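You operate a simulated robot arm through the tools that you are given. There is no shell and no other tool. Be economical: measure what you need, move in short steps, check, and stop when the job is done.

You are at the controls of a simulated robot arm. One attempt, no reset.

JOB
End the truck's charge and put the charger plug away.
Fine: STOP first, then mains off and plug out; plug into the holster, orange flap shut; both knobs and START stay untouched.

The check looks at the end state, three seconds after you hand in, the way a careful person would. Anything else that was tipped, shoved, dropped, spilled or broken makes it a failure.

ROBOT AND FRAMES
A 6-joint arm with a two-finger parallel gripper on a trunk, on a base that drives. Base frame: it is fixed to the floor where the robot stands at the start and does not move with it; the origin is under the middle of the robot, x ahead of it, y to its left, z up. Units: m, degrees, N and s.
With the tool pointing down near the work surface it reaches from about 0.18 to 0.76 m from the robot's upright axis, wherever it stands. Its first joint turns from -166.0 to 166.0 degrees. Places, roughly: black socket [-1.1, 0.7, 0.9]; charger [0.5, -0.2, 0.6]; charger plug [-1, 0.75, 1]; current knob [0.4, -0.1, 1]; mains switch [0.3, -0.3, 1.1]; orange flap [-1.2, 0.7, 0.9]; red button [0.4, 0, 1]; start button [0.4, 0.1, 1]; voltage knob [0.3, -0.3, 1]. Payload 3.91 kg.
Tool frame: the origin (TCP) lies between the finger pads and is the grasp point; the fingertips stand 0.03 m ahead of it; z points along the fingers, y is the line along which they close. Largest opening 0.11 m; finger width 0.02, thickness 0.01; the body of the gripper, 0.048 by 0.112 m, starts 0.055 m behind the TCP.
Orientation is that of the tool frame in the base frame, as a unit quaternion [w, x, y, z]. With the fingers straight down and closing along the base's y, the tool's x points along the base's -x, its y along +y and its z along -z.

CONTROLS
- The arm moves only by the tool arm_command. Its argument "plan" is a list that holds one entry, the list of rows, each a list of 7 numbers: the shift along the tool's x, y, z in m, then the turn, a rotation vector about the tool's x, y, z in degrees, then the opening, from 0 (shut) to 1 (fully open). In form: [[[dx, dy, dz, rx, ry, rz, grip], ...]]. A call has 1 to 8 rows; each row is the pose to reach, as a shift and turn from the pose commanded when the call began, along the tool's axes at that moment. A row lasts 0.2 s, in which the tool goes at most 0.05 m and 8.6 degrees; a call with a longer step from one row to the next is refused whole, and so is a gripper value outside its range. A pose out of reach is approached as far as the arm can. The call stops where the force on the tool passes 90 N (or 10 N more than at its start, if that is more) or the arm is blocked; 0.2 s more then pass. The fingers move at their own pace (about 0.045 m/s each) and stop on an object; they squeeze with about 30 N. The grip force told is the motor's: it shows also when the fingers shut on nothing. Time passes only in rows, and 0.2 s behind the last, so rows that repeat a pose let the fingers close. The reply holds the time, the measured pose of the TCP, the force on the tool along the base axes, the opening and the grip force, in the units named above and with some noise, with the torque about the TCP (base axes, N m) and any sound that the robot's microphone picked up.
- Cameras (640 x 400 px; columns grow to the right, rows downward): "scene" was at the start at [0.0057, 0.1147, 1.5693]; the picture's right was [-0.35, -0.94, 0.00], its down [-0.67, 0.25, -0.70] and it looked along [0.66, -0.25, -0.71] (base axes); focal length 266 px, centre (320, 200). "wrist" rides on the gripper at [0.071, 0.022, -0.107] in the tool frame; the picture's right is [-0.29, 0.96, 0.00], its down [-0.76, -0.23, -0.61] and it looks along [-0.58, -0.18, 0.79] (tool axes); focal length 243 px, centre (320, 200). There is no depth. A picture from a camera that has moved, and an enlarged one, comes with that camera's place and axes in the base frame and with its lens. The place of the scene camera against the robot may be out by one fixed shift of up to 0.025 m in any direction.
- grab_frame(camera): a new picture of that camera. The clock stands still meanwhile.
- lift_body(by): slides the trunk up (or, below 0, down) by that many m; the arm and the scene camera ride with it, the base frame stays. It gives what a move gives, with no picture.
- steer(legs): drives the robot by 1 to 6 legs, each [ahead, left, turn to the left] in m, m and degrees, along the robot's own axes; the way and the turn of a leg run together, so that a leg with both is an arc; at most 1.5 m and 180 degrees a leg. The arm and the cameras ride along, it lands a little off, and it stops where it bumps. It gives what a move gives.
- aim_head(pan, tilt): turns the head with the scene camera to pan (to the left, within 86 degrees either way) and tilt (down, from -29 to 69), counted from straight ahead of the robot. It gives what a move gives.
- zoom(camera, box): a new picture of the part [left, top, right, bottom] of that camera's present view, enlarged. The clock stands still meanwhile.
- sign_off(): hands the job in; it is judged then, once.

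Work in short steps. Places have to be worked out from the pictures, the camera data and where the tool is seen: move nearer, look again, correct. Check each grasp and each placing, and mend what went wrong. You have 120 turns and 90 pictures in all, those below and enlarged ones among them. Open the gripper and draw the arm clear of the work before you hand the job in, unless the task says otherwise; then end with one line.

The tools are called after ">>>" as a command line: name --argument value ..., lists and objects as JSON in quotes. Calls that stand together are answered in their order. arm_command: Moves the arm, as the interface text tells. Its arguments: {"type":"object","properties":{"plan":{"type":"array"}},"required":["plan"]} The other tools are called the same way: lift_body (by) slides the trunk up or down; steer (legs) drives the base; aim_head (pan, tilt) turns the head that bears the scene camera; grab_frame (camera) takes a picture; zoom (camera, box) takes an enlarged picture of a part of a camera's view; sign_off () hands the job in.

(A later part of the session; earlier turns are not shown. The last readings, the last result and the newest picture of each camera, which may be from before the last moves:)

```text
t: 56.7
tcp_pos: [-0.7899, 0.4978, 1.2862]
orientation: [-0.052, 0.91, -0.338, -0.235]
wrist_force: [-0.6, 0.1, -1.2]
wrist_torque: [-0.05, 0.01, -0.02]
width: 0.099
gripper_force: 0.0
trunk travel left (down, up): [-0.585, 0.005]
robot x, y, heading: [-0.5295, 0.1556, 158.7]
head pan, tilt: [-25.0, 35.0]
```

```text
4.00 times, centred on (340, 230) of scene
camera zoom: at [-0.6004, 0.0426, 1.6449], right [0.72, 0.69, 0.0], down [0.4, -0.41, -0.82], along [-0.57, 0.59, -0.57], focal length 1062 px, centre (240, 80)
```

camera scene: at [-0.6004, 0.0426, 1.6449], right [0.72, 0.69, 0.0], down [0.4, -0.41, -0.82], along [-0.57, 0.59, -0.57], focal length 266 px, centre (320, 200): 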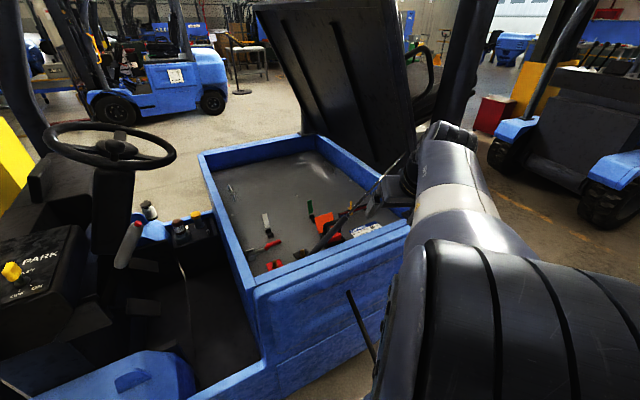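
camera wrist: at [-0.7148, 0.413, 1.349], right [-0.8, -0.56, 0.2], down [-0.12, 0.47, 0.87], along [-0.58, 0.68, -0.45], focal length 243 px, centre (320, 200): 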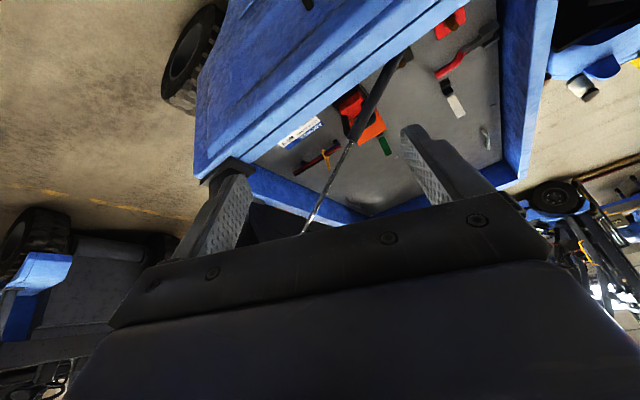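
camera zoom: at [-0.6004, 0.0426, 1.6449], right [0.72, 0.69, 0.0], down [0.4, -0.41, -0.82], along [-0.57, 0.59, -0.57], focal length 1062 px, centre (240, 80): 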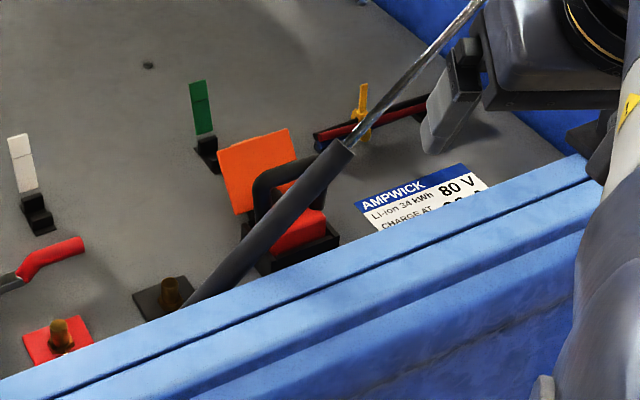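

Triangulation puts the plug near [-1.21,0.75,0.78], strut passing ~6 cm on the robot side above it. I move the robot 0.2 ahead and 0.1 right (north), staying clear of the panel, and look again.

>>> steer --legs '[[0.2, -0.08, 0]]'

>>> grab_frame --camera "wrist"

>>> grab_frame --camera "scene"

```text
t: 58.4
tcp_pos: [-0.9491, 0.6466, 1.2856]
orientation: [-0.052, 0.91, -0.338, -0.234]
wrist_force: [0.1, -0.3, -0.1]
wrist_torque: [-0.02, 0.0, 0.02]
width: 0.0992
gripper_force: 0.0
trunk travel left (down, up): [-0.585, 0.005]
robot x, y, heading: [-0.6883, 0.2991, 158.4]
head pan, tilt: [-25.0, 35.0]
```

```text
50 pictures are left
camera wrist: at [-0.8733, 0.5606, 1.3489], right [-0.8, -0.56, 0.2], down [-0.12, 0.47, 0.87], along [-0.58, 0.68, -0.45], focal length 243 px, centre (320, 200)
```

wrist: 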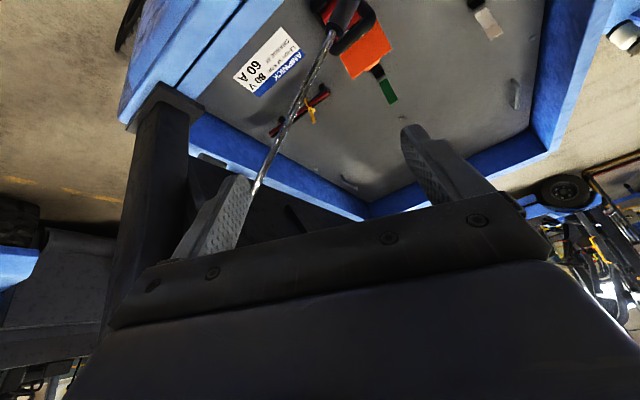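

```text
49 pictures are left
camera scene: at [-0.7591, 0.1901, 1.6449], right [0.72, 0.69, 0.0], down [0.4, -0.41, -0.82], along [-0.57, 0.59, -0.57], focal length 266 px, centre (320, 200)
```

scene: 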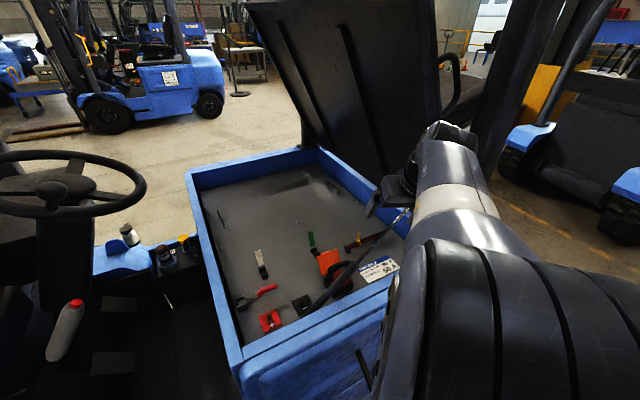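

Wrist-to-wrist triangulation is consistent: tray z≈0.873, flap top edge at (-1.20,0.705,0.92), strut passing at (-1.036,0.659,1.03). I zoom on the plug from here.

>>> zoom --camera "wrist" --box '[280, 0, 420, 100]'

>>> zoom --camera "scene" --box '[280, 220, 400, 320]'

```text
4.00 times, centred on (350, 50) of wrist
camera zoom: at [-0.8733, 0.5606, 1.3489], right [-0.8, -0.56, 0.2], down [-0.12, 0.47, 0.87], along [-0.58, 0.68, -0.45], focal length 970 px, centre (200, 800)
```

zoom: 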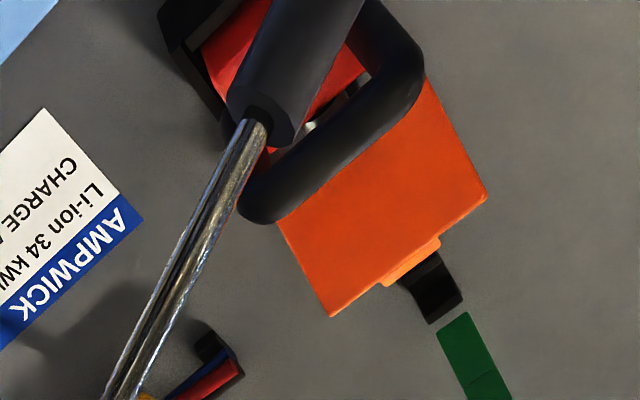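

```text
4.00 times, centred on (340, 270) of scene
camera zoom: at [-0.7591, 0.1901, 1.6449], right [0.72, 0.69, 0.0], down [0.4, -0.41, -0.82], along [-0.57, 0.59, -0.57], focal length 1062 px, centre (240, -80)
```

zoom: 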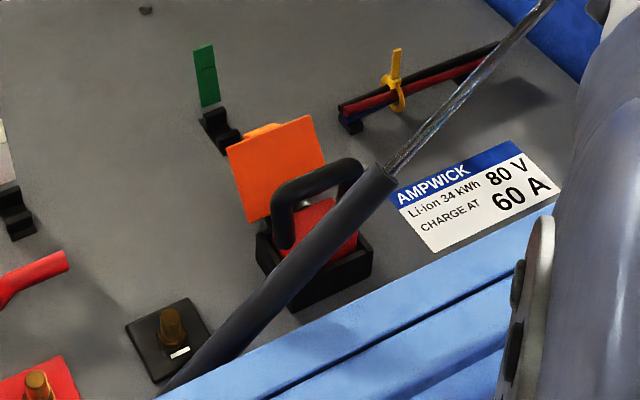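

The plug is a red body with a black D-handle (bar centre ≈(-1.117,0.676,0.945), spanning along yaw 68°), pulling upward; strut is 8 cm on the robot side. I move to hover above the handle, tool straight down, fingers closing along the handle's span.

>>> arm_command --plan '[[[-0.0108, 0.0126, 0.032, -0.12, 4.64, -3.07, 1], [-0.0215, 0.0252, 0.0643, -0.24, 9.28, -6.13, 1], [-0.0323, 0.0379, 0.0964, -0.37, 13.9, -9.2, 1], [-0.0431, 0.0505, 0.1285, -0.49, 18.57, -12.27, 1], [-0.0538, 0.0631, 0.1607, -0.61, 23.2, -15.3, 1], [-0.0646, 0.0757, 0.1928, -0.73, 27.85, -18.4, 1]]]'

>>> grab_frame --camera "wrist"

>>> grab_frame --camera "scene"

```text
t: 59.8
tcp_pos: [-1.1029, 0.6642, 1.1221]
orientation: [0.091, 0.973, -0.189, -0.095]
wrist_force: [0.2, 0.3, -0.5]
wrist_torque: [-0.01, -0.01, -0.01]
width: 0.1102
gripper_force: 0.2
out of reach, approached as far as the arm can: row 1, 2, 3, 4, 5, 6
trunk travel left (down, up): [-0.585, 0.005]
robot x, y, heading: [-0.6847, 0.2966, 158.9]
head pan, tilt: [-25.0, 35.0]
```

```text
46 pictures are left
camera wrist: at [-1.0233, 0.6321, 1.2206], right [-0.6, -0.76, 0.25], down [-0.48, 0.59, 0.65], along [-0.64, 0.27, -0.72], focal length 243 px, centre (320, 200)
```

wrist: 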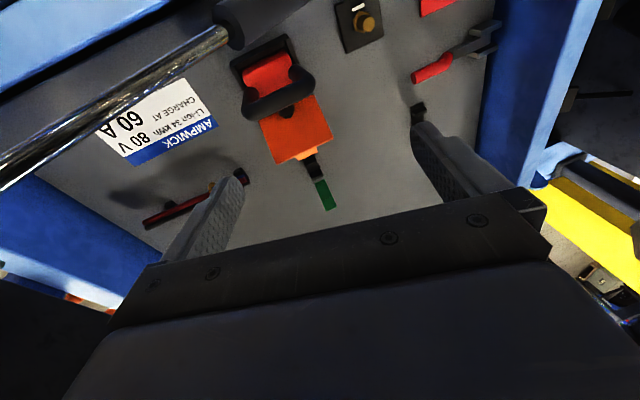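

```text
45 pictures are left
camera scene: at [-0.7595, 0.1897, 1.6448], right [0.72, 0.69, 0.0], down [0.4, -0.41, -0.82], along [-0.57, 0.59, -0.57], focal length 266 px, centre (320, 200)
```

scene: 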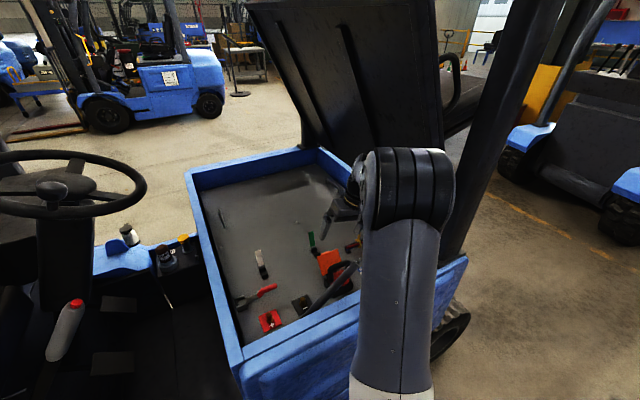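

The arm was at its height limit, so it lags the command. Going lower brings it into reach; I go down 0.10 along the tool axis and read the true pose.

>>> arm_command --plan '[[[0, 0, 0.04, 0, 0, 0, 1], [0, 0, 0.07, 0, 0, 0, 1], [0, 0, 0.09, 0, 0, 0, 1], [0, 0, 0.09, 0, 0, 0, 1]]]'

>>> grab_frame --camera "wrist"

```text
t: 60.8
tcp_pos: [-1.1238, 0.6512, 1.0361]
orientation: [0.091, 0.973, -0.189, -0.095]
wrist_force: [0.2, -0.3, 0.5]
wrist_torque: [0.02, -0.02, 0.01]
width: 0.1098
gripper_force: 0.1
trunk travel left (down, up): [-0.585, 0.005]
robot x, y, heading: [-0.6854, 0.303, 158.9]
head pan, tilt: [-25.0, 35.0]
```

```text
44 pictures are left
camera wrist: at [-1.0424, 0.6188, 1.1338], right [-0.6, -0.76, 0.25], down [-0.48, 0.59, 0.65], along [-0.64, 0.27, -0.72], focal length 243 px, centre (320, 200)
```

wrist: 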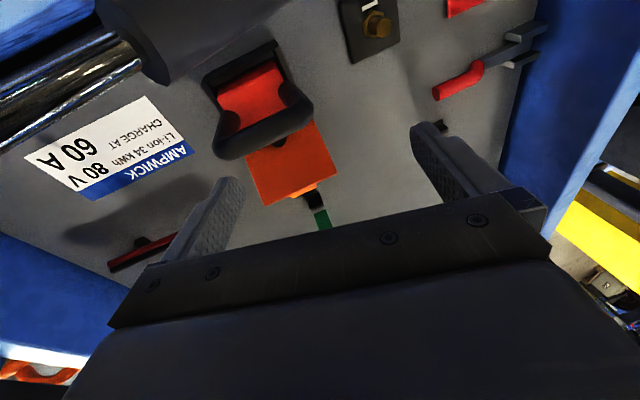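

Now in reach with 15° residual tilt. The wrist camera would pass within 4 cm of the strut, so I first straighten the tool at z≈1.09, then roll 180° to put the camera on the far side.

>>> arm_command --plan '[[[-0.0055, -0.007, -0.03, 6.2, 4.35, 0, 0.4], [-0.011, -0.0137, -0.0572, 12.4, 8.7, 0, 0.4], [-0.011, -0.0137, -0.0572, 12.4, 8.7, 0, 0.4], [-0.011, -0.0137, -0.0572, 12.4, 8.7, 0, 0.4]]]'

>>> arm_command --plan '[[[0, 0, 0, 0, 0, 8.5, 0.4], [0, 0, 0, 0, 0, 17, 0.4], [0, 0, 0, 0, 0, 25.5, 0.4], [0, 0, 0, 0, 0, 34, 0.4], [0, 0, 0, 0, 0, 42.5, 0.4], [0, 0, 0, 0, 0, 51, 0.4], [0, 0, 0, 0, 0, 59.5, 0.4], [0, 0, 0, 0, 0, 68, 0.4]]]'

```text
t: 61.8
tcp_pos: [-1.0989, 0.6606, 1.0555]
orientation: [0.08, 0.974, -0.189, -0.092]
wrist_force: [-0.7, 0.4, 0.1]
wrist_torque: [0.01, 0.01, -0.02]
width: 0.0438
gripper_force: 0.1
out of reach, approached as far as the arm can: row 1, 2, 3, 4
trunk travel left (down, up): [-0.585, 0.005]
robot x, y, heading: [-0.6865, 0.2996, 158.8]
head pan, tilt: [-25.0, 35.0]
```

```text
t: 63.4
tcp_pos: [-0.9964, 0.6687, 0.9871]
orientation: [0.132, 0.761, -0.625, -0.112]
wrist_force: [-2.8, -12.8, 52.1]
wrist_torque: [-0.34, -0.68, -0.16]
width: 0.0329
gripper_force: 0.1
out of reach, approached as far as the arm can: row 4, 5, 6, 7, 8
trunk travel left (down, up): [-0.585, 0.005]
robot x, y, heading: [-0.6865, 0.2959, 158.6]
head pan, tilt: [-25.0, 35.0]
stopped in row 8: the force on the tool passed its limit at 116 N (the readings are from after the stop); the commanded pose is now the measured one
```

The arm drifted to an approximated pose and touched the strut. I look before moving.

>>> grab_frame --camera "wrist"

>>> grab_frame --camera "scene"

```text
43 pictures are left
camera wrist: at [-0.9661, 0.6018, 1.0948], right [-0.94, 0.11, 0.33], down [0.27, 0.83, 0.5], along [-0.22, 0.55, -0.8], focal length 243 px, centre (320, 200)
```

wrist: 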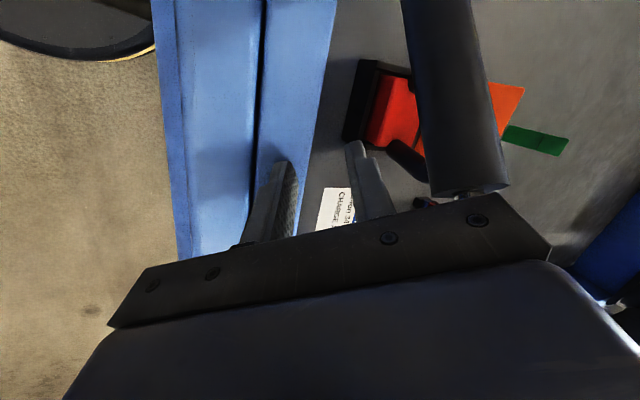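

```text
42 pictures are left
camera scene: at [-0.7577, 0.1841, 1.6454], right [0.72, 0.69, 0.0], down [0.4, -0.41, -0.82], along [-0.57, 0.59, -0.57], focal length 266 px, centre (320, 200)
```

scene: 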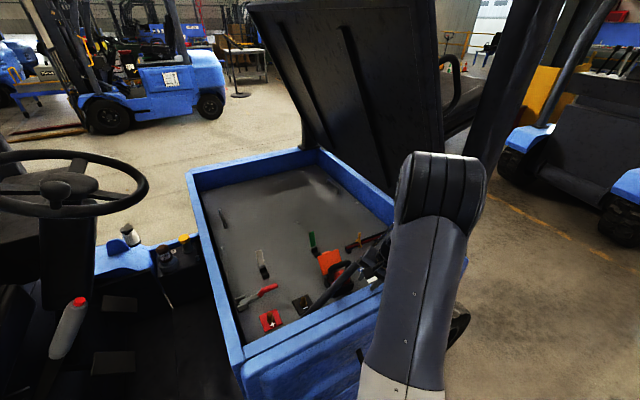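

A finger is over the rim and the gripper body leans on the strut. I lift straight up 6 cm off it.

>>> arm_command --plan '[[[0, 0.007, -0.019, 0, 0, 0, 0.3], [0, 0.0137, -0.0376, 0, 0, 0, 0.3], [0, 0.0205, -0.0564, 0, 0, 0, 0.3]]]'

```text
t: 64.2
tcp_pos: [-0.976, 0.6723, 1.0269]
orientation: [0.14, 0.762, -0.621, -0.114]
wrist_force: [-0.2, -1.0, -0.7]
wrist_torque: [0.0, 0.0, -0.02]
width: 0.0329
gripper_force: 0.2
out of reach, approached as far as the arm can: row 1, 2, 3
trunk travel left (down, up): [-0.585, 0.005]
robot x, y, heading: [-0.6886, 0.3022, 158.5]
head pan, tilt: [-25.0, 35.0]
```

Free of contact. I back the robot 0.35 m away along +normal to reconfigure the arm in open space, and check for any disturbance.

>>> steer --legs '[[-0.35, 0, 0]]'

>>> zoom --camera "scene" --box '[200, 0, 460, 280]'

```text
t: 66.5
tcp_pos: [-0.6499, 0.544, 1.0271]
orientation: [0.14, 0.763, -0.621, -0.114]
wrist_force: [0.3, -1.6, -0.5]
wrist_torque: [-0.01, -0.01, 0.01]
width: 0.0329
gripper_force: 0.1
trunk travel left (down, up): [-0.585, 0.005]
robot x, y, heading: [-0.359, 0.1736, 158.7]
head pan, tilt: [-25.0, 35.0]
```

```text
1.43 times, centred on (330, 140) of scene
camera zoom: at [-0.4319, 0.0625, 1.6449], right [0.72, 0.69, 0.0], down [0.4, -0.41, -0.82], along [-0.57, 0.59, -0.57], focal length 379 px, centre (306, 286)
```

zoom: 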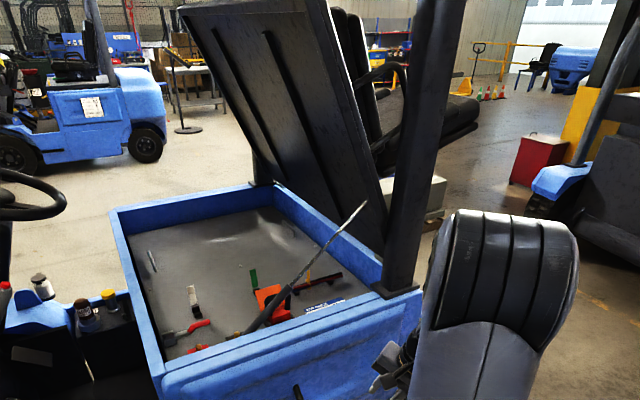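

Everything is intact. I lower the trunk 0.3 so the forearm is less steep (better conditioned), then bring the tool to a clean straight-down pose at z≈1.05 in open space.

>>> lift_body --by -0.3

>>> arm_command --plan '[[[0.0096, 0.0155, -0.0344, 2.26, 1.29, -7.11, 0.5], [0.0192, 0.0309, -0.0687, 4.53, 2.58, -14.2, 0.5], [0.0287, 0.0464, -0.103, 6.79, 3.86, -21.3, 0.5], [0.0383, 0.0618, -0.1374, 9.05, 5.15, -28.5, 0.5], [0.0479, 0.0773, -0.1718, 11.3, 6.44, -35.6, 0.5], [0.0575, 0.0927, -0.2061, 13.6, 7.73, -42.7, 0.5], [0.067, 0.1082, -0.2405, 15.8, 9.0, -49.8, 0.5], [0.0766, 0.1236, -0.2748, 18.1, 10.3, -56.9, 0.5]]]'

>>> grab_frame --camera "scene"

```text
t: 69.5
tcp_pos: [-0.6499, 0.5443, 0.7269]
orientation: [0.141, 0.763, -0.621, -0.114]
wrist_force: [0.3, -0.8, -0.6]
wrist_torque: [0.01, 0.0, 0.01]
width: 0.0331
gripper_force: 0.0
trunk travel left (down, up): [-0.285, 0.305]
robot x, y, heading: [-0.3642, 0.175, 158.8]
head pan, tilt: [-25.0, 35.0]
```

```text
t: 71.3
tcp_pos: [-0.6519, 0.4688, 1.0313]
orientation: [0.099, 0.972, -0.189, -0.098]
wrist_force: [-0.1, -0.2, -0.1]
wrist_torque: [0.0, 0.0, 0.02]
width: 0.0549
gripper_force: 0.0
out of reach, approached as far as the arm can: row 4, 5, 6, 7, 8
trunk travel left (down, up): [-0.285, 0.305]
robot x, y, heading: [-0.3639, 0.1756, 158.6]
head pan, tilt: [-25.0, 35.0]
```

```text
40 pictures are left
camera scene: at [-0.4322, 0.0628, 1.3448], right [0.72, 0.69, 0.0], down [0.4, -0.41, -0.82], along [-0.57, 0.59, -0.57], focal length 266 px, centre (320, 200)
```

scene: 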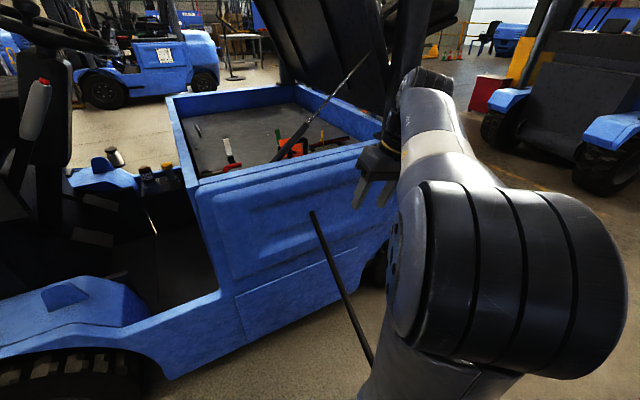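

Still on a bad wrist branch (residual 15° tilt). I unwind by reversing my original path: pitch up to horizontal, yaw to the left side, then pitch down again.

>>> arm_command --plan '[[[-0.008, 0.014, 0, 0, -8.5, 0, 0.5], [-0.016, 0.028, 0, 0, -17, 0, 0.5], [-0.025, 0.041, 0, 0, -25.5, 0, 0.5], [-0.033, 0.055, 0, 0, -34, 0, 0.5], [-0.041, 0.069, 0, 0, -42.5, 0, 0.5], [-0.05, 0.083, 0, 0, -51, 0, 0.5], [-0.058, 0.096, 0, 0, -59.5, 0, 0.5], [-0.066, 0.11, 0, 0, -68, 0, 0.5]]]'

>>> arm_command --plan '[[[0, 0, 0, 0, -7, 0, 0.5], [0, 0, 0, 0, -14, 0, 0.5], [0, 0, 0, 0, -22, 0, 0.5]]]'

>>> arm_command --plan '[[[0, 0, 0, -8, 0, 0, 0.5], [0, 0, 0, -16, 0, 0, 0.5], [0, 0, 0, -24, 0, 0, 0.5], [0, 0, 0, -30, 0, 0, 0.5]]]'

```text
t: 73.1
tcp_pos: [-0.7514, 0.3939, 1.0653]
orientation: [-0.025, 0.751, -0.214, -0.624]
wrist_force: [0.7, 0.6, -0.2]
wrist_torque: [0.01, 0.03, 0.01]
width: 0.0551
gripper_force: 0.2
trunk travel left (down, up): [-0.285, 0.305]
robot x, y, heading: [-0.3619, 0.1706, 158.7]
head pan, tilt: [-25.0, 35.0]
```

```text
t: 73.9
tcp_pos: [-0.7504, 0.392, 1.0655]
orientation: [0.066, -0.618, 0.204, 0.756]
wrist_force: [0.4, 0.0, 0.6]
wrist_torque: [0.0, 0.0, 0.02]
width: 0.055
gripper_force: 0.1
trunk travel left (down, up): [-0.285, 0.305]
robot x, y, heading: [-0.3637, 0.1721, 158.7]
head pan, tilt: [-25.0, 35.0]
```

```text
t: 74.9
tcp_pos: [-0.7511, 0.394, 1.0668]
orientation: [-0.099, -0.613, 0.0, 0.784]
wrist_force: [-0.2, -0.4, 0.3]
wrist_torque: [-0.01, -0.05, 0.0]
width: 0.0552
gripper_force: 0.2
trunk travel left (down, up): [-0.285, 0.305]
robot x, y, heading: [-0.3597, 0.1737, 158.6]
head pan, tilt: [-25.0, 35.0]
```

Now horizontal with yaw +36° relative to the arm plane. I pitch down again from this side.

>>> arm_command --plan '[[[0, 0, 0, 0, 8.5, 0, 0.5], [0, 0, 0, 0, 17, 0, 0.5], [0, 0, 0, 0, 25.5, 0, 0.5], [0, 0, 0, 0, 34, 0, 0.5], [0, 0, 0, 0, 42.5, 0, 0.5], [0, 0, 0, 0, 51, 0, 0.5], [0, 0, 0, 0, 59.5, 0, 0.5], [0, 0, 0, 0, 68, 0, 0.5]]]'

>>> arm_command --plan '[[[0, 0, 0, 0, 8.5, 0, 0.5], [0, 0, 0, 0, 17, 0, 0.5], [0, 0, 0, 0, 25.5, 0, 0.5], [0, 0, 0, 0, 34, 0, 0.5]]]'

```text
t: 76.7
tcp_pos: [-0.7508, 0.3943, 1.0655]
orientation: [0.081, 0.947, 0.053, -0.306]
wrist_force: [-0.1, 0.4, 0.9]
wrist_torque: [-0.04, 0.02, -0.01]
width: 0.0551
gripper_force: 0.0
trunk travel left (down, up): [-0.285, 0.305]
robot x, y, heading: [-0.3634, 0.168, 158.6]
head pan, tilt: [-25.0, 35.0]
```

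```text
t: 77.7
tcp_pos: [-0.7495, 0.3967, 1.0736]
orientation: [0.1, 0.988, 0.073, -0.091]
wrist_force: [-0.1, 0.3, -0.5]
wrist_torque: [-0.03, 0.0, 0.0]
width: 0.0548
gripper_force: 0.1
out of reach, approached as far as the arm can: row 3, 4
trunk travel left (down, up): [-0.285, 0.305]
robot x, y, heading: [-0.3607, 0.1697, 158.8]
head pan, tilt: [-25.0, 35.0]
```

The residual 15° tilt looks like a joint-4 limit; the wrist must pass back exactly through its aligned pose, the reverse of my first path. I pitch up again first.

>>> arm_command --plan '[[[0, 0, 0, 0, -8.5, 0, 0.5], [0, 0, 0, 0, -17, 0, 0.5], [0, 0, 0, 0, -25.5, 0, 0.5], [0, 0, 0, 0, -34, 0, 0.5], [0, 0, 0, 0, -42.5, 0, 0.5], [0, 0, 0, 0, -51, 0, 0.5], [0, 0, 0, 0, -59.5, 0, 0.5], [0, 0, 0, 0, -68, 0, 0.5]]]'

>>> arm_command --plan '[[[0, 0, 0, 0, -8.5, 0, 0.5], [0, 0, 0, 0, -17, 0, 0.5], [0, 0, 0, 0, -20, 0, 0.5]]]'

```text
t: 79.5
tcp_pos: [-0.7489, 0.3972, 1.0742]
orientation: [0.121, 0.767, 0.004, -0.63]
wrist_force: [0.2, 0.8, 0.6]
wrist_torque: [0.0, 0.01, 0.0]
width: 0.0552
gripper_force: 0.0
trunk travel left (down, up): [-0.285, 0.305]
robot x, y, heading: [-0.3601, 0.1712, 158.4]
head pan, tilt: [-25.0, 35.0]
```

```text
t: 80.3
tcp_pos: [-0.7497, 0.3967, 1.0731]
orientation: [-0.121, -0.646, 0.017, 0.753]
wrist_force: [-0.2, -0.9, 0.5]
wrist_torque: [0.0, 0.01, -0.02]
width: 0.0548
gripper_force: 0.1
trunk travel left (down, up): [-0.285, 0.305]
robot x, y, heading: [-0.3605, 0.1735, 158.5]
head pan, tilt: [-25.0, 35.0]
```

The commanded pose now equals the achieved one. I go to the exact earlier horizontal pose (yaw -20.5° relative to the robot).

>>> arm_command --plan '[[[0.0047, 0.001, 0.0039, 7.17, 0.61, -2, 0.5], [0.0093, 0.002, 0.0078, 14.3, 1.21, -4, 0.5], [0.014, 0.003, 0.0117, 21.5, 1.82, -6, 0.5], [0.0187, 0.004, 0.0155, 28.7, 2.43, -8, 0.5], [0.0234, 0.005, 0.0194, 35.9, 3.04, -10, 0.5], [0.028, 0.006, 0.0233, 43.0, 3.64, -12, 0.5], [0.0327, 0.007, 0.0272, 50.2, 4.25, -14, 0.5]]]'

>>> arm_command --plan '[[[0, 0, 0, -5.08, 5.44, -0.99, 0.5], [0, 0, 0, -10.17, 10.88, -1.98, 0.5], [0, 0, 0, -15.25, 16.32, -2.96, 0.5], [0, 0, 0, -20.34, 21.76, -3.95, 0.5]]]'

```text
t: 81.9
tcp_pos: [-0.7802, 0.3794, 1.0471]
orientation: [-0.254, 0.662, -0.252, -0.659]
wrist_force: [0.3, 1.2, 0.0]
wrist_torque: [-0.01, 0.02, 0.01]
width: 0.0549
gripper_force: 0.1
trunk travel left (down, up): [-0.285, 0.305]
robot x, y, heading: [-0.363, 0.1725, 158.7]
head pan, tilt: [-25.0, 35.0]
```

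```text
t: 82.9
tcp_pos: [-0.7837, 0.3842, 1.0533]
orientation: [-0.186, 0.769, -0.159, -0.591]
wrist_force: [0.8, 0.4, -0.5]
wrist_torque: [0.04, 0.01, 0.01]
width: 0.055
gripper_force: 0.0
out of reach, approached as far as the arm can: row 3, 4
trunk travel left (down, up): [-0.285, 0.305]
robot x, y, heading: [-0.3629, 0.1735, 158.6]
head pan, tilt: [-25.0, 35.0]
```

The tool sits exactly at the wrist-aligned pose. I continue in the same rotation direction to push through it.

>>> arm_command --plan '[[[0, 0, 0, -5.75, 6.15, -1.1, 0.5], [0, 0, 0, -11.5, 12.3, -2.2, 0.5], [0, 0, 0, -17.3, 18.5, -3.3, 0.5], [0, 0, 0, -23, 24.6, -4.5, 0.5], [0, 0, 0, -28.8, 30.8, -5.6, 0.5]]]'

```text
t: 84.1
tcp_pos: [-0.8118, 0.2707, 1.0177]
orientation: [-0.115, 0.885, -0.035, -0.45]
wrist_force: [-0.1, -0.4, -0.3]
wrist_torque: [0.0, -0.02, 0.0]
width: 0.0548
gripper_force: 0.1
out of reach, approached as far as the arm can: row 1, 2, 3, 4, 5
trunk travel left (down, up): [-0.285, 0.305]
robot x, y, heading: [-0.362, 0.1742, 158.9]
head pan, tilt: [-25.0, 35.0]
```

Orientation is progressing though position drifted. I continue pitching down and see whether it becomes exactly reachable.

>>> arm_command --plan '[[[0, 0, 0, 0, 8.5, 0, 0.5], [0, 0, 0, 0, 17, 0, 0.5], [0, 0, 0, 0, 25.5, 0, 0.5], [0, 0, 0, 0, 34, 0, 0.5], [0, 0, 0, 0, 42.5, 0, 0.5], [0, 0, 0, 0, 51, 0, 0.5]]]'

>>> grab_frame --camera "scene"

```text
t: 85.5
tcp_pos: [-0.8119, 0.2555, 1.014]
orientation: [-0.138, 0.987, -0.084, -0.026]
wrist_force: [-0.5, 0.3, 0.0]
wrist_torque: [0.0, 0.02, 0.03]
width: 0.0549
gripper_force: 0.1
out of reach, approached as far as the arm can: row 2, 3, 4, 5, 6
trunk travel left (down, up): [-0.285, 0.305]
robot x, y, heading: [-0.3657, 0.1729, 158.6]
head pan, tilt: [-25.0, 35.0]
```

```text
39 pictures are left
camera scene: at [-0.432, 0.0625, 1.3449], right [0.72, 0.69, 0.0], down [0.4, -0.41, -0.82], along [-0.57, 0.59, -0.57], focal length 266 px, centre (320, 200)
```

scene: 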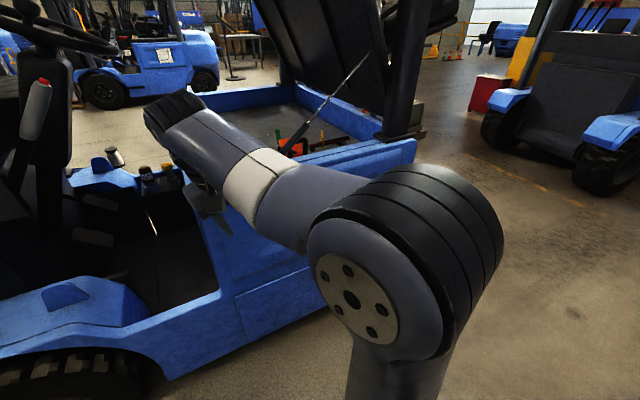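

The tool ended at the opposite joint limit, so it must pass exactly in the arm's plane (heading ≈ -8° at that spot). I pitch back up, then I'll align with the plane and pitch straight down.

>>> arm_command --plan '[[[0, 0, 0, 0, -8.5, 0, 0.5], [0, 0, 0, 0, -17, 0, 0.5], [0, 0, 0, 0, -25.5, 0, 0.5], [0, 0, 0, 0, -34, 0, 0.5], [0, 0, 0, 0, -42.5, 0, 0.5], [0, 0, 0, 0, -51, 0, 0.5], [0, 0, 0, 0, -59.5, 0, 0.5], [0, 0, 0, 0, -68, 0, 0.5]]]'

>>> arm_command --plan '[[[0, 0, 0, 0, -8.5, 0, 0.5], [0, 0, 0, 0, -17, 0, 0.5], [0, 0, 0, 0, -25, 0, 0.5]]]'

```text
t: 87.3
tcp_pos: [-0.812, 0.2565, 1.0137]
orientation: [-0.16, 0.802, 0.009, -0.575]
wrist_force: [-0.5, -0.1, 0.5]
wrist_torque: [0.03, 0.0, 0.01]
width: 0.0552
gripper_force: 0.1
trunk travel left (down, up): [-0.285, 0.305]
robot x, y, heading: [-0.357, 0.1705, 159.0]
head pan, tilt: [-25.0, 35.0]
```

```text
t: 88.1
tcp_pos: [-0.8114, 0.2562, 1.0158]
orientation: [0.155, -0.659, -0.042, 0.735]
wrist_force: [0.6, -0.3, -0.1]
wrist_torque: [-0.02, -0.01, -0.06]
width: 0.0547
gripper_force: 0.2
out of reach, approached as far as the arm can: row 1
trunk travel left (down, up): [-0.285, 0.305]
robot x, y, heading: [-0.3608, 0.1736, 158.8]
head pan, tilt: [-25.0, 35.0]
```

That last motion seems to have crossed the aligned pose (flagged then recovered). Now I go around the left side: yaw left 24°, then pitch down.

>>> arm_command --plan '[[[0, 0, 0, -8, 0, 0, 0.5], [0, 0, 0, -16, 0, 0, 0.5], [0, 0, 0, -24, 0, 0, 0.5]]]'

>>> arm_command --plan '[[[0, 0, 0, 0, 8.5, 0, 0.5], [0, 0, 0, 0, 17, 0, 0.5], [0, 0, 0, 0, 25.5, 0, 0.5], [0, 0, 0, 0, 34, 0, 0.5], [0, 0, 0, 0, 42.5, 0, 0.5], [0, 0, 0, 0, 51, 0, 0.5], [0, 0, 0, 0, 59.5, 0, 0.5], [0, 0, 0, 0, 68, 0, 0.5]]]'

>>> arm_command --plan '[[[0, 0, 0, 0, 8.5, 0, 0.5], [0, 0, 0, 0, 17, 0, 0.5], [0, 0, 0, 0, 25.5, 0, 0.5]]]'

```text
t: 88.9
tcp_pos: [-0.812, 0.2559, 1.0146]
orientation: [0.014, -0.676, -0.197, 0.71]
wrist_force: [0.2, 0.2, 0.2]
wrist_torque: [-0.02, 0.0, 0.04]
width: 0.0552
gripper_force: 0.1
trunk travel left (down, up): [-0.285, 0.305]
robot x, y, heading: [-0.3623, 0.174, 158.9]
head pan, tilt: [-25.0, 35.0]
```

```text
t: 90.7
tcp_pos: [-0.7876, 0.3264, 0.9966]
orientation: [-0.081, 0.933, 0.172, -0.306]
wrist_force: [0.1, -0.2, 0.4]
wrist_torque: [0.03, -0.01, 0.0]
width: 0.055
gripper_force: 0.1
out of reach, approached as far as the arm can: row 6, 7, 8
trunk travel left (down, up): [-0.285, 0.305]
robot x, y, heading: [-0.3611, 0.1724, 158.7]
head pan, tilt: [-25.0, 35.0]
```

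```text
t: 91.5
tcp_pos: [-0.781, 0.3396, 0.9919]
orientation: [-0.08, 0.939, 0.172, -0.288]
wrist_force: [-0.2, 0.3, 0.6]
wrist_torque: [-0.05, -0.01, -0.01]
width: 0.0551
gripper_force: 0.0
out of reach, approached as far as the arm can: row 1, 2, 3
trunk travel left (down, up): [-0.285, 0.305]
robot x, y, heading: [-0.3639, 0.1733, 159.0]
head pan, tilt: [-25.0, 35.0]
```

It is held by some limit again. I probe by rolling about the tool axis to see whether joint 6 is what's holding it.

>>> arm_command --plan '[[[0, 0, 0, 0, 0, 8.5, 0.5], [0, 0, 0, 0, 0, 17, 0.5], [0, 0, 0, 0, 0, 25.5, 0.5], [0, 0, 0, 0, 0, 34, 0.5]]]'

>>> arm_command --plan '[[[0, 0, 0, 0, 0, -8.5, 0.5], [0, 0, 0, 0, 0, -17, 0.5], [0, 0, 0, 0, 0, -25.5, 0.5], [0, 0, 0, 0, 0, -34, 0.5], [0, 0, 0, 0, 0, -42.5, 0.5], [0, 0, 0, 0, 0, -51, 0.5]]]'

>>> grab_frame --camera "scene"

```text
t: 92.5
tcp_pos: [-0.7815, 0.3385, 0.992]
orientation: [0.009, 0.947, -0.111, -0.3]
wrist_force: [-0.4, -0.4, -0.4]
wrist_torque: [-0.01, 0.04, -0.01]
width: 0.0551
gripper_force: 0.0
trunk travel left (down, up): [-0.285, 0.305]
robot x, y, heading: [-0.3604, 0.1738, 158.4]
head pan, tilt: [-25.0, 35.0]
```

```text
t: 93.9
tcp_pos: [-0.7826, 0.3384, 0.9933]
orientation: [-0.121, 0.902, 0.31, -0.274]
wrist_force: [0.1, 0.7, -0.5]
wrist_torque: [0.02, 0.01, 0.01]
width: 0.0549
gripper_force: 0.1
trunk travel left (down, up): [-0.285, 0.305]
robot x, y, heading: [-0.3616, 0.1748, 158.6]
head pan, tilt: [-25.0, 35.0]
```

```text
38 pictures are left
camera scene: at [-0.4322, 0.0625, 1.3449], right [0.72, 0.69, 0.0], down [0.4, -0.41, -0.82], along [-0.57, 0.59, -0.57], focal length 266 px, centre (320, 200)
```

scene: 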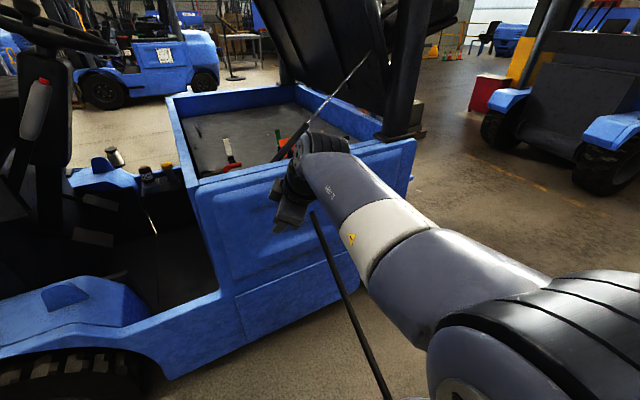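

Roll is free both ways. I now command directly toward the known-good initial arm pose (robot-frame (0.246,-0.212), straight down).

>>> arm_command --plan '[[[0.0289, 0.0019, -0.0242, -1.04, 4.44, 7.16, 0.5], [0.0578, 0.0039, -0.0483, -2.08, 8.88, 14.3, 0.5], [0.0866, 0.0058, -0.0725, -3.11, 13.3, 21.5, 0.5], [0.1155, 0.0078, -0.0967, -4.15, 17.75, 28.65, 0.5], [0.1444, 0.0097, -0.1208, -5.19, 22.2, 35.8, 0.5], [0.1733, 0.0116, -0.145, -6.23, 26.6, 43, 0.5], [0.2021, 0.0136, -0.1691, -7.26, 31.1, 50.1, 0.5], [0.231, 0.0155, -0.1933, -8.3, 35.5, 57.3, 0.5]]]'

>>> grab_frame --camera "scene"

```text
t: 95.7
tcp_pos: [-0.508, 0.4563, 1.067]
orientation: [0.043, 0.976, -0.168, -0.129]
wrist_force: [-0.9, 0.3, 0.3]
wrist_torque: [0.02, -0.02, -0.03]
width: 0.055
gripper_force: 0.0
out of reach, approached as far as the arm can: row 1, 2, 3, 4, 5, 6, 7, 8
trunk travel left (down, up): [-0.285, 0.305]
robot x, y, heading: [-0.3618, 0.1743, 158.8]
head pan, tilt: [-25.0, 35.0]
```

```text
37 pictures are left
camera scene: at [-0.4321, 0.0623, 1.3448], right [0.72, 0.69, 0.0], down [0.4, -0.41, -0.82], along [-0.57, 0.59, -0.57], focal length 266 px, centre (320, 200)
```

scene: 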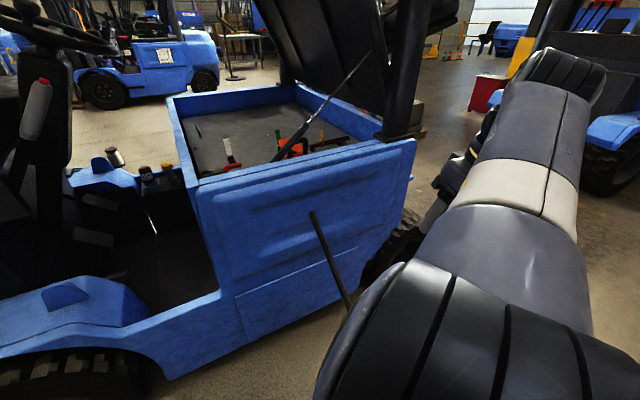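

Analysis: the limits are a ±~165° forearm roll, so I must cross exactly in the arm plane (heading ≈ bearing −3°). I go up on the left side to robot-frame (0.45,0), near-horizontal.

>>> arm_command --plan '[[[-0.0258, 0.0243, 0.0118, -1.07, -7.93, -1.74, 0.5], [-0.0517, 0.0487, 0.0236, -2.14, -15.9, -3.5, 0.5], [-0.0775, 0.073, 0.0354, -3.2, -23.8, -5.2, 0.5], [-0.1033, 0.0973, 0.0472, -4.3, -31.7, -7.0, 0.5], [-0.1292, 0.1217, 0.0589, -5.35, -39.6, -8.7, 0.5], [-0.155, 0.146, 0.0707, -6.4, -47.6, -10.4, 0.5], [-0.181, 0.17, 0.0825, -7.5, -55.5, -12.2, 0.5], [-0.2067, 0.1947, 0.0943, -8.56, -63.4, -13.9, 0.5]]]'

>>> arm_command --plan '[[[0, 0, 0, -1.07, -7.93, -1.74, 0.5], [0, 0, 0, -2.14, -15.9, -3.5, 0.5]]]'

```text
t: 97.5
tcp_pos: [-0.7829, 0.3408, 1.0489]
orientation: [0.001, 0.771, -0.042, -0.636]
wrist_force: [0.0, -0.3, 0.4]
wrist_torque: [-0.03, -0.02, -0.03]
width: 0.0551
gripper_force: 0.0
trunk travel left (down, up): [-0.285, 0.305]
robot x, y, heading: [-0.3642, 0.1678, 158.6]
head pan, tilt: [-25.0, 35.0]
```

```text
t: 98.1
tcp_pos: [-0.7827, 0.3399, 1.0497]
orientation: [0.009, -0.675, 0.006, 0.738]
wrist_force: [0.1, -0.4, -0.3]
wrist_torque: [0.02, -0.02, -0.04]
width: 0.0549
gripper_force: 0.1
trunk travel left (down, up): [-0.285, 0.305]
robot x, y, heading: [-0.3615, 0.1722, 158.4]
head pan, tilt: [-25.0, 35.0]
```

Up and reachable. I yaw right 23° into the arm plane, then pitch straight down through the alignment.

>>> arm_command --plan '[[[0, 0, 0, 7.67, 0, 0, 0.5], [0, 0, 0, 15.3, 0, 0, 0.5], [0, 0, 0, 23, 0, 0, 0.5]]]'

>>> arm_command --plan '[[[0, 0, 0, 0, 8.5, 0, 0.5], [0, 0, 0, 0, 17, 0, 0.5], [0, 0, 0, 0, 25.5, 0, 0.5], [0, 0, 0, 0, 34, 0, 0.5], [0, 0, 0, 0, 42.5, 0, 0.5], [0, 0, 0, 0, 51, 0, 0.5]]]'

```text
t: 98.9
tcp_pos: [-0.7826, 0.3395, 1.0482]
orientation: [0.142, -0.662, 0.152, 0.72]
wrist_force: [-0.1, 0.3, 0.3]
wrist_torque: [0.01, -0.02, 0.0]
width: 0.055
gripper_force: 0.1
trunk travel left (down, up): [-0.285, 0.305]
robot x, y, heading: [-0.3607, 0.1756, 158.9]
head pan, tilt: [-25.0, 35.0]
```

```text
t: 100.3
tcp_pos: [-0.7929, 0.304, 1.0426]
orientation: [-0.086, 0.884, -0.204, -0.411]
wrist_force: [-0.1, -0.1, -0.1]
wrist_torque: [-0.03, -0.04, 0.02]
width: 0.0549
gripper_force: 0.1
out of reach, approached as far as the arm can: row 2, 3, 4, 5, 6
trunk travel left (down, up): [-0.285, 0.305]
robot x, y, heading: [-0.3641, 0.1744, 159.0]
head pan, tilt: [-25.0, 35.0]
```

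The data fit: arm plane heading equals the TCP's bearing, forearm pitch ≈ -17°. I go back up, then will re-cross with exact heading alignment.

>>> arm_command --plan '[[[0, 0, 0, 0, -8.5, 0, 0.5], [0, 0, 0, 0, -17, 0, 0.5], [0, 0, 0, 0, -25.5, 0, 0.5], [0, 0, 0, 0, -34, 0, 0.5], [0, 0, 0, 0, -42.5, 0, 0.5], [0, 0, 0, 0, -46, 0, 0.5]]]'

```text
t: 101.7
tcp_pos: [-0.7931, 0.3037, 1.0419]
orientation: [0.16, -0.65, 0.154, 0.726]
wrist_force: [-0.2, 0.3, -0.4]
wrist_torque: [0.01, 0.02, 0.01]
width: 0.055
gripper_force: 0.1
trunk travel left (down, up): [-0.285, 0.305]
robot x, y, heading: [-0.3652, 0.1739, 158.7]
head pan, tilt: [-25.0, 35.0]
```

I set heading exactly to the bearing (163.2°), pitch +4°, then pitch down straight in 8.5° rows.

>>> arm_command --plan '[[[0, 0, 0, -4.5, 1.0, 0, 0.5], [0, 0, 0, -8.9, 1.93, -0.08, 0.5]]]'

>>> arm_command --plan '[[[0, 0, 0, 0, 8.5, 0, 0.5], [0, 0, 0, 0, 17, 0, 0.5], [0, 0, 0, 0, 25.5, 0, 0.5], [0, 0, 0, 0, 34, 0, 0.5], [0, 0, 0, 0, 42.5, 0, 0.5], [0, 0, 0, 0, 51, 0, 0.5]]]'

```text
t: 102.3
tcp_pos: [-0.7935, 0.3041, 1.0421]
orientation: [0.106, -0.675, 0.099, 0.723]
wrist_force: [-0.7, -1.5, 0.4]
wrist_torque: [0.01, 0.03, 0.04]
width: 0.0551
gripper_force: 0.1
trunk travel left (down, up): [-0.285, 0.305]
robot x, y, heading: [-0.3648, 0.1699, 158.6]
head pan, tilt: [-25.0, 35.0]
```

```text
t: 103.7
tcp_pos: [-0.7932, 0.3032, 1.0415]
orientation: [-0.053, 0.921, -0.135, -0.362]
wrist_force: [-0.1, 0.0, 0.4]
wrist_torque: [0.0, -0.01, -0.01]
width: 0.0548
gripper_force: 0.0
out of reach, approached as far as the arm can: row 2
trunk travel left (down, up): [-0.285, 0.305]
robot x, y, heading: [-0.3659, 0.1733, 158.6]
head pan, tilt: [-25.0, 35.0]
```

Crossed cleanly. I continue pitching to straight down.

>>> arm_command --plan '[[[0, 0, 0, 0, 8.5, 0, 0.5], [0, 0, 0, 0, 17, 0, 0.5], [0, 0, 0, 0, 25.5, 0, 0.5], [0, 0, 0, 0, 34, 0, 0.5], [0, 0, 0, 0, 43, 0, 0.5]]]'

```text
refused: row 5 steps farther than a row can; nothing moved
```

>>> arm_command --plan '[[[0, 0, 0, 0, 8.5, 0, 0.5], [0, 0, 0, 0, 17, 0, 0.5], [0, 0, 0, 0, 25.5, 0, 0.5], [0, 0, 0, 0, 34, 0, 0.5], [0, 0, 0, 0, 42.5, 0, 0.5]]]'

```text
t: 104.9
tcp_pos: [-0.7938, 0.3048, 1.0427]
orientation: [0.0, 0.989, -0.146, -0.003]
wrist_force: [1.1, -0.3, -0.1]
wrist_torque: [0.01, 0.0, -0.01]
width: 0.055
gripper_force: 0.1
trunk travel left (down, up): [-0.285, 0.305]
robot x, y, heading: [-0.3618, 0.1717, 158.7]
head pan, tilt: [-25.0, 35.0]
```

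Straight down and in reach. I roll 180° here in free space so the wrist camera will be on the far side from the strut.

>>> arm_command --plan '[[[0, 0, 0, 0, 0, 8.5, 0.5], [0, 0, 0, 0, 0, 17, 0.5], [0, 0, 0, 0, 0, 25.5, 0.5], [0, 0, 0, 0, 0, 34, 0.5], [0, 0, 0, 0, 0, 42.5, 0.5], [0, 0, 0, 0, 0, 51, 0.5], [0, 0, 0, 0, 0, 59.5, 0.5], [0, 0, 0, 0, 0, 68, 0.5]]]'

>>> arm_command --plan '[[[0, 0, 0, 0, 0, 8.5, 0.5], [0, 0, 0, 0, 0, 17, 0.5], [0, 0, 0, 0, 0, 25.5, 0.5], [0, 0, 0, 0, 0, 34, 0.5], [0, 0, 0, 0, 0, 42.5, 0.5], [0, 0, 0, 0, 0, 51, 0.5], [0, 0, 0, 0, 0, 59.5, 0.5], [0, 0, 0, 0, 0, 68, 0.5]]]'

>>> arm_command --plan '[[[0, 0, 0, 0, 0, 8.5, 0.5], [0, 0, 0, 0, 0, 17, 0.5], [0, 0, 0, 0, 0, 25.5, 0.5], [0, 0, 0, 0, 0, 34, 0.5], [0, 0, 0, 0, 0, 39, 0.5]]]'

```text
t: 106.7
tcp_pos: [-0.7938, 0.3037, 1.0423]
orientation: [0.002, 0.738, -0.675, -0.005]
wrist_force: [1.0, -0.1, -0.6]
wrist_torque: [-0.01, -0.01, 0.01]
width: 0.055
gripper_force: 0.2
trunk travel left (down, up): [-0.285, 0.305]
robot x, y, heading: [-0.3609, 0.1728, 158.6]
head pan, tilt: [-25.0, 35.0]
```

```text
t: 108.5
tcp_pos: [-0.7937, 0.3049, 1.0425]
orientation: [-0.005, -0.234, 0.972, 0.003]
wrist_force: [-0.3, 0.9, 0.3]
wrist_torque: [0.02, 0.02, 0.02]
width: 0.055
gripper_force: 0.0
trunk travel left (down, up): [-0.285, 0.305]
robot x, y, heading: [-0.3605, 0.1775, 158.6]
head pan, tilt: [-25.0, 35.0]
```

```text
t: 109.7
tcp_pos: [-0.7884, 0.3218, 1.0425]
orientation: [-0.005, 0.1, 0.995, 0.0]
wrist_force: [-0.6, -0.3, -0.1]
wrist_torque: [0.0, 0.0, 0.02]
width: 0.055
gripper_force: 0.0
out of reach, approached as far as the arm can: row 5
trunk travel left (down, up): [-0.285, 0.305]
robot x, y, heading: [-0.3643, 0.1705, 158.6]
head pan, tilt: [-25.0, 35.0]
```

Joint 6 stops just short of 180°, so flipping is unsuitable. I roll back to nominal and instead will lean the tool top away from the strut by 15° when gripping the handle's legs.

>>> arm_command --plan '[[[0, 0, 0, 0, 0, -8.5, 0.5], [0, 0, 0, 0, 0, -17, 0.5], [0, 0, 0, 0, 0, -25.5, 0.5], [0, 0, 0, 0, 0, -34, 0.5], [0, 0, 0, 0, 0, -42.5, 0.5], [0, 0, 0, 0, 0, -51, 0.5], [0, 0, 0, 0, 0, -59.5, 0.5], [0, 0, 0, 0, 0, -68, 0.5]]]'

>>> arm_command --plan '[[[0, 0, 0, 0, 0, -8.5, 0.5], [0, 0, 0, 0, 0, -17, 0.5], [0, 0, 0, 0, 0, -25.5, 0.5], [0, 0, 0, 0, 0, -34, 0.5], [0, 0, 0, 0, 0, -42.5, 0.5], [0, 0, 0, 0, 0, -51, 0.5], [0, 0, 0, 0, 0, -59.5, 0.5], [0, 0, 0, 0, 0, -68, 0.5]]]'

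>>> arm_command --plan '[[[0, 0, 0, 0, 0, -8.5, 0.5], [0, 0, 0, 0, 0, -17, 0.5], [0, 0, 0, 0, 0, -25.5, 0.5], [0, 0, 0, 0, 0, -33.5, 0.5]]]'

>>> lift_body --by 0.15

```text
t: 111.5
tcp_pos: [-0.7889, 0.3224, 1.0412]
orientation: [-0.002, -0.472, 0.882, 0.004]
wrist_force: [0.1, 0.0, -0.1]
wrist_torque: [-0.04, 0.01, 0.0]
width: 0.055
gripper_force: 0.0
trunk travel left (down, up): [-0.285, 0.305]
robot x, y, heading: [-0.3623, 0.1723, 158.7]
head pan, tilt: [-25.0, 35.0]
```

```text
t: 113.3
tcp_pos: [-0.7887, 0.3216, 1.0419]
orientation: [0.0, 0.884, -0.467, -0.006]
wrist_force: [0.0, 0.6, 0.4]
wrist_torque: [-0.01, 0.01, -0.01]
width: 0.0549
gripper_force: 0.0
trunk travel left (down, up): [-0.285, 0.305]
robot x, y, heading: [-0.3601, 0.1729, 158.7]
head pan, tilt: [-25.0, 35.0]
```

```text
t: 114.3
tcp_pos: [-0.7883, 0.3218, 1.0415]
orientation: [-0.001, 0.981, -0.192, -0.005]
wrist_force: [0.4, 1.0, 0.1]
wrist_torque: [-0.03, -0.02, 0.01]
width: 0.0552
gripper_force: 0.0
trunk travel left (down, up): [-0.285, 0.305]
robot x, y, heading: [-0.3668, 0.1696, 159.1]
head pan, tilt: [-25.0, 35.0]
```

```text
t: 116.0
tcp_pos: [-0.7887, 0.3208, 1.1923]
orientation: [0.0, 0.981, -0.194, -0.004]
wrist_force: [0.2, 0.5, 0.0]
wrist_torque: [0.02, 0.01, 0.01]
width: 0.0548
gripper_force: 0.0
trunk travel left (down, up): [-0.435, 0.155]
robot x, y, heading: [-0.3628, 0.1712, 159.0]
head pan, tilt: [-25.0, 35.0]
```

Tool is nominal again at z=1.19. I drive in (0.366 ahead, 0.125 right), keeping south of the strut's high part, and look.

>>> steer --legs '[[0.36, -0.12, 0]]'

>>> grab_frame --camera "wrist"

```text
t: 118.5
tcp_pos: [-1.0808, 0.566, 1.191]
orientation: [-0.001, 0.981, -0.194, -0.005]
wrist_force: [0.1, -0.2, 0.0]
wrist_torque: [-0.03, 0.0, -0.02]
width: 0.0549
gripper_force: 0.1
trunk travel left (down, up): [-0.435, 0.155]
robot x, y, heading: [-0.6543, 0.4202, 158.5]
head pan, tilt: [-25.0, 35.0]
```

```text
36 pictures are left
camera wrist: at [-1.0221, 0.5185, 1.298], right [-0.63, -0.77, 0.0], down [-0.61, 0.5, 0.62], along [-0.48, 0.39, -0.79], focal length 243 px, centre (320, 200)
```

wrist: 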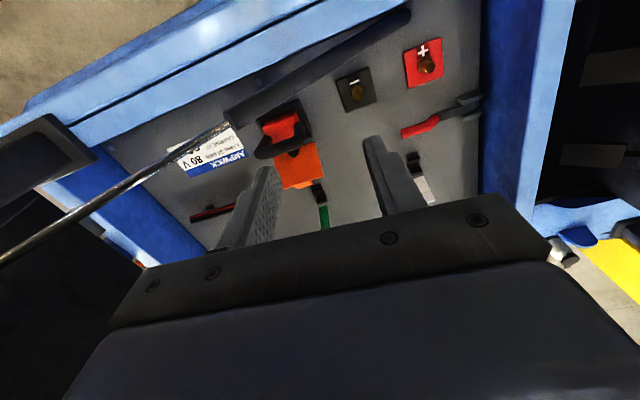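

I zoom to refine the handle position and strut from this clean viewpoint.

>>> zoom --camera "wrist" --box '[220, 70, 350, 200]'

```text
3.08 times, centred on (285, 135) of wrist
camera zoom: at [-1.0221, 0.5185, 1.298], right [-0.63, -0.77, 0.0], down [-0.61, 0.5, 0.62], along [-0.48, 0.39, -0.79], focal length 746 px, centre (428, 400)
```

zoom: 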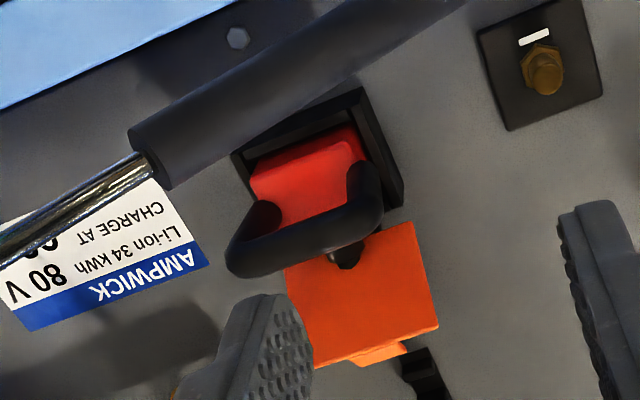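

Handle centre refined to (-1.113,0.673), bar z≈0.945, heading ~69°. I move to hover 10 cm above with the 15° lean and gripper fully open.

>>> arm_command --plan '[[[-0.014, -0.0174, 0.01, 0, 3, 0, 1], [-0.0282, -0.0347, 0.03, 0, 6, 0, 1], [-0.0422, -0.0521, 0.06, 0, 9, 0, 1], [-0.0563, -0.0694, 0.1, 0, 12, 0, 1], [-0.0704, -0.0868, 0.135, 0, 15, 0, 1]]]'

>>> grab_frame --camera "wrist"

>>> zoom --camera "scene" --box '[200, 160, 480, 340]'

```text
t: 119.7
tcp_pos: [-1.1136, 0.6736, 1.0574]
orientation: [0.024, 0.973, -0.192, 0.124]
wrist_force: [1.3, 0.2, 0.2]
wrist_torque: [0.01, 0.02, -0.02]
width: 0.1097
gripper_force: 0.1
trunk travel left (down, up): [-0.435, 0.155]
robot x, y, heading: [-0.6538, 0.4185, 158.5]
head pan, tilt: [-25.0, 35.0]
```

```text
34 pictures are left
camera wrist: at [-1.0836, 0.6385, 1.1787], right [-0.62, -0.78, -0.07], down [-0.73, 0.55, 0.4], along [-0.27, 0.3, -0.91], focal length 243 px, centre (320, 200)
```

wrist: 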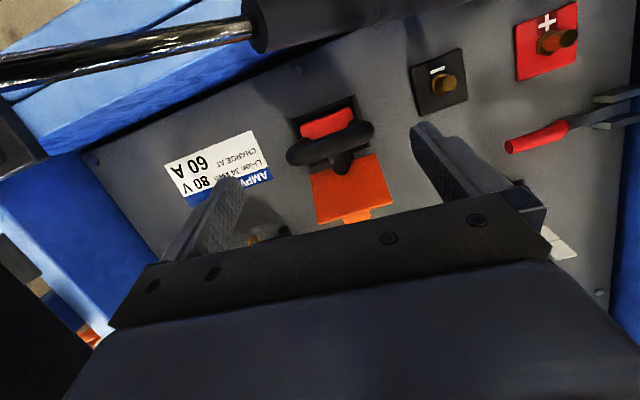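

```text
2.22 times, centred on (340, 250) of scene
camera zoom: at [-0.7247, 0.3064, 1.4949], right [0.72, 0.69, 0.0], down [0.4, -0.42, -0.82], along [-0.57, 0.59, -0.57], focal length 590 px, centre (276, 89)
```

zoom: 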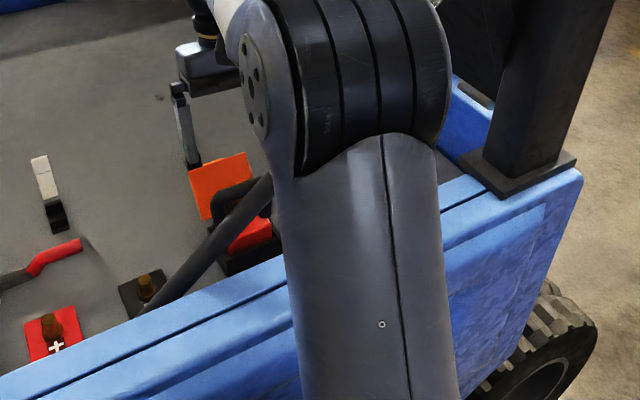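

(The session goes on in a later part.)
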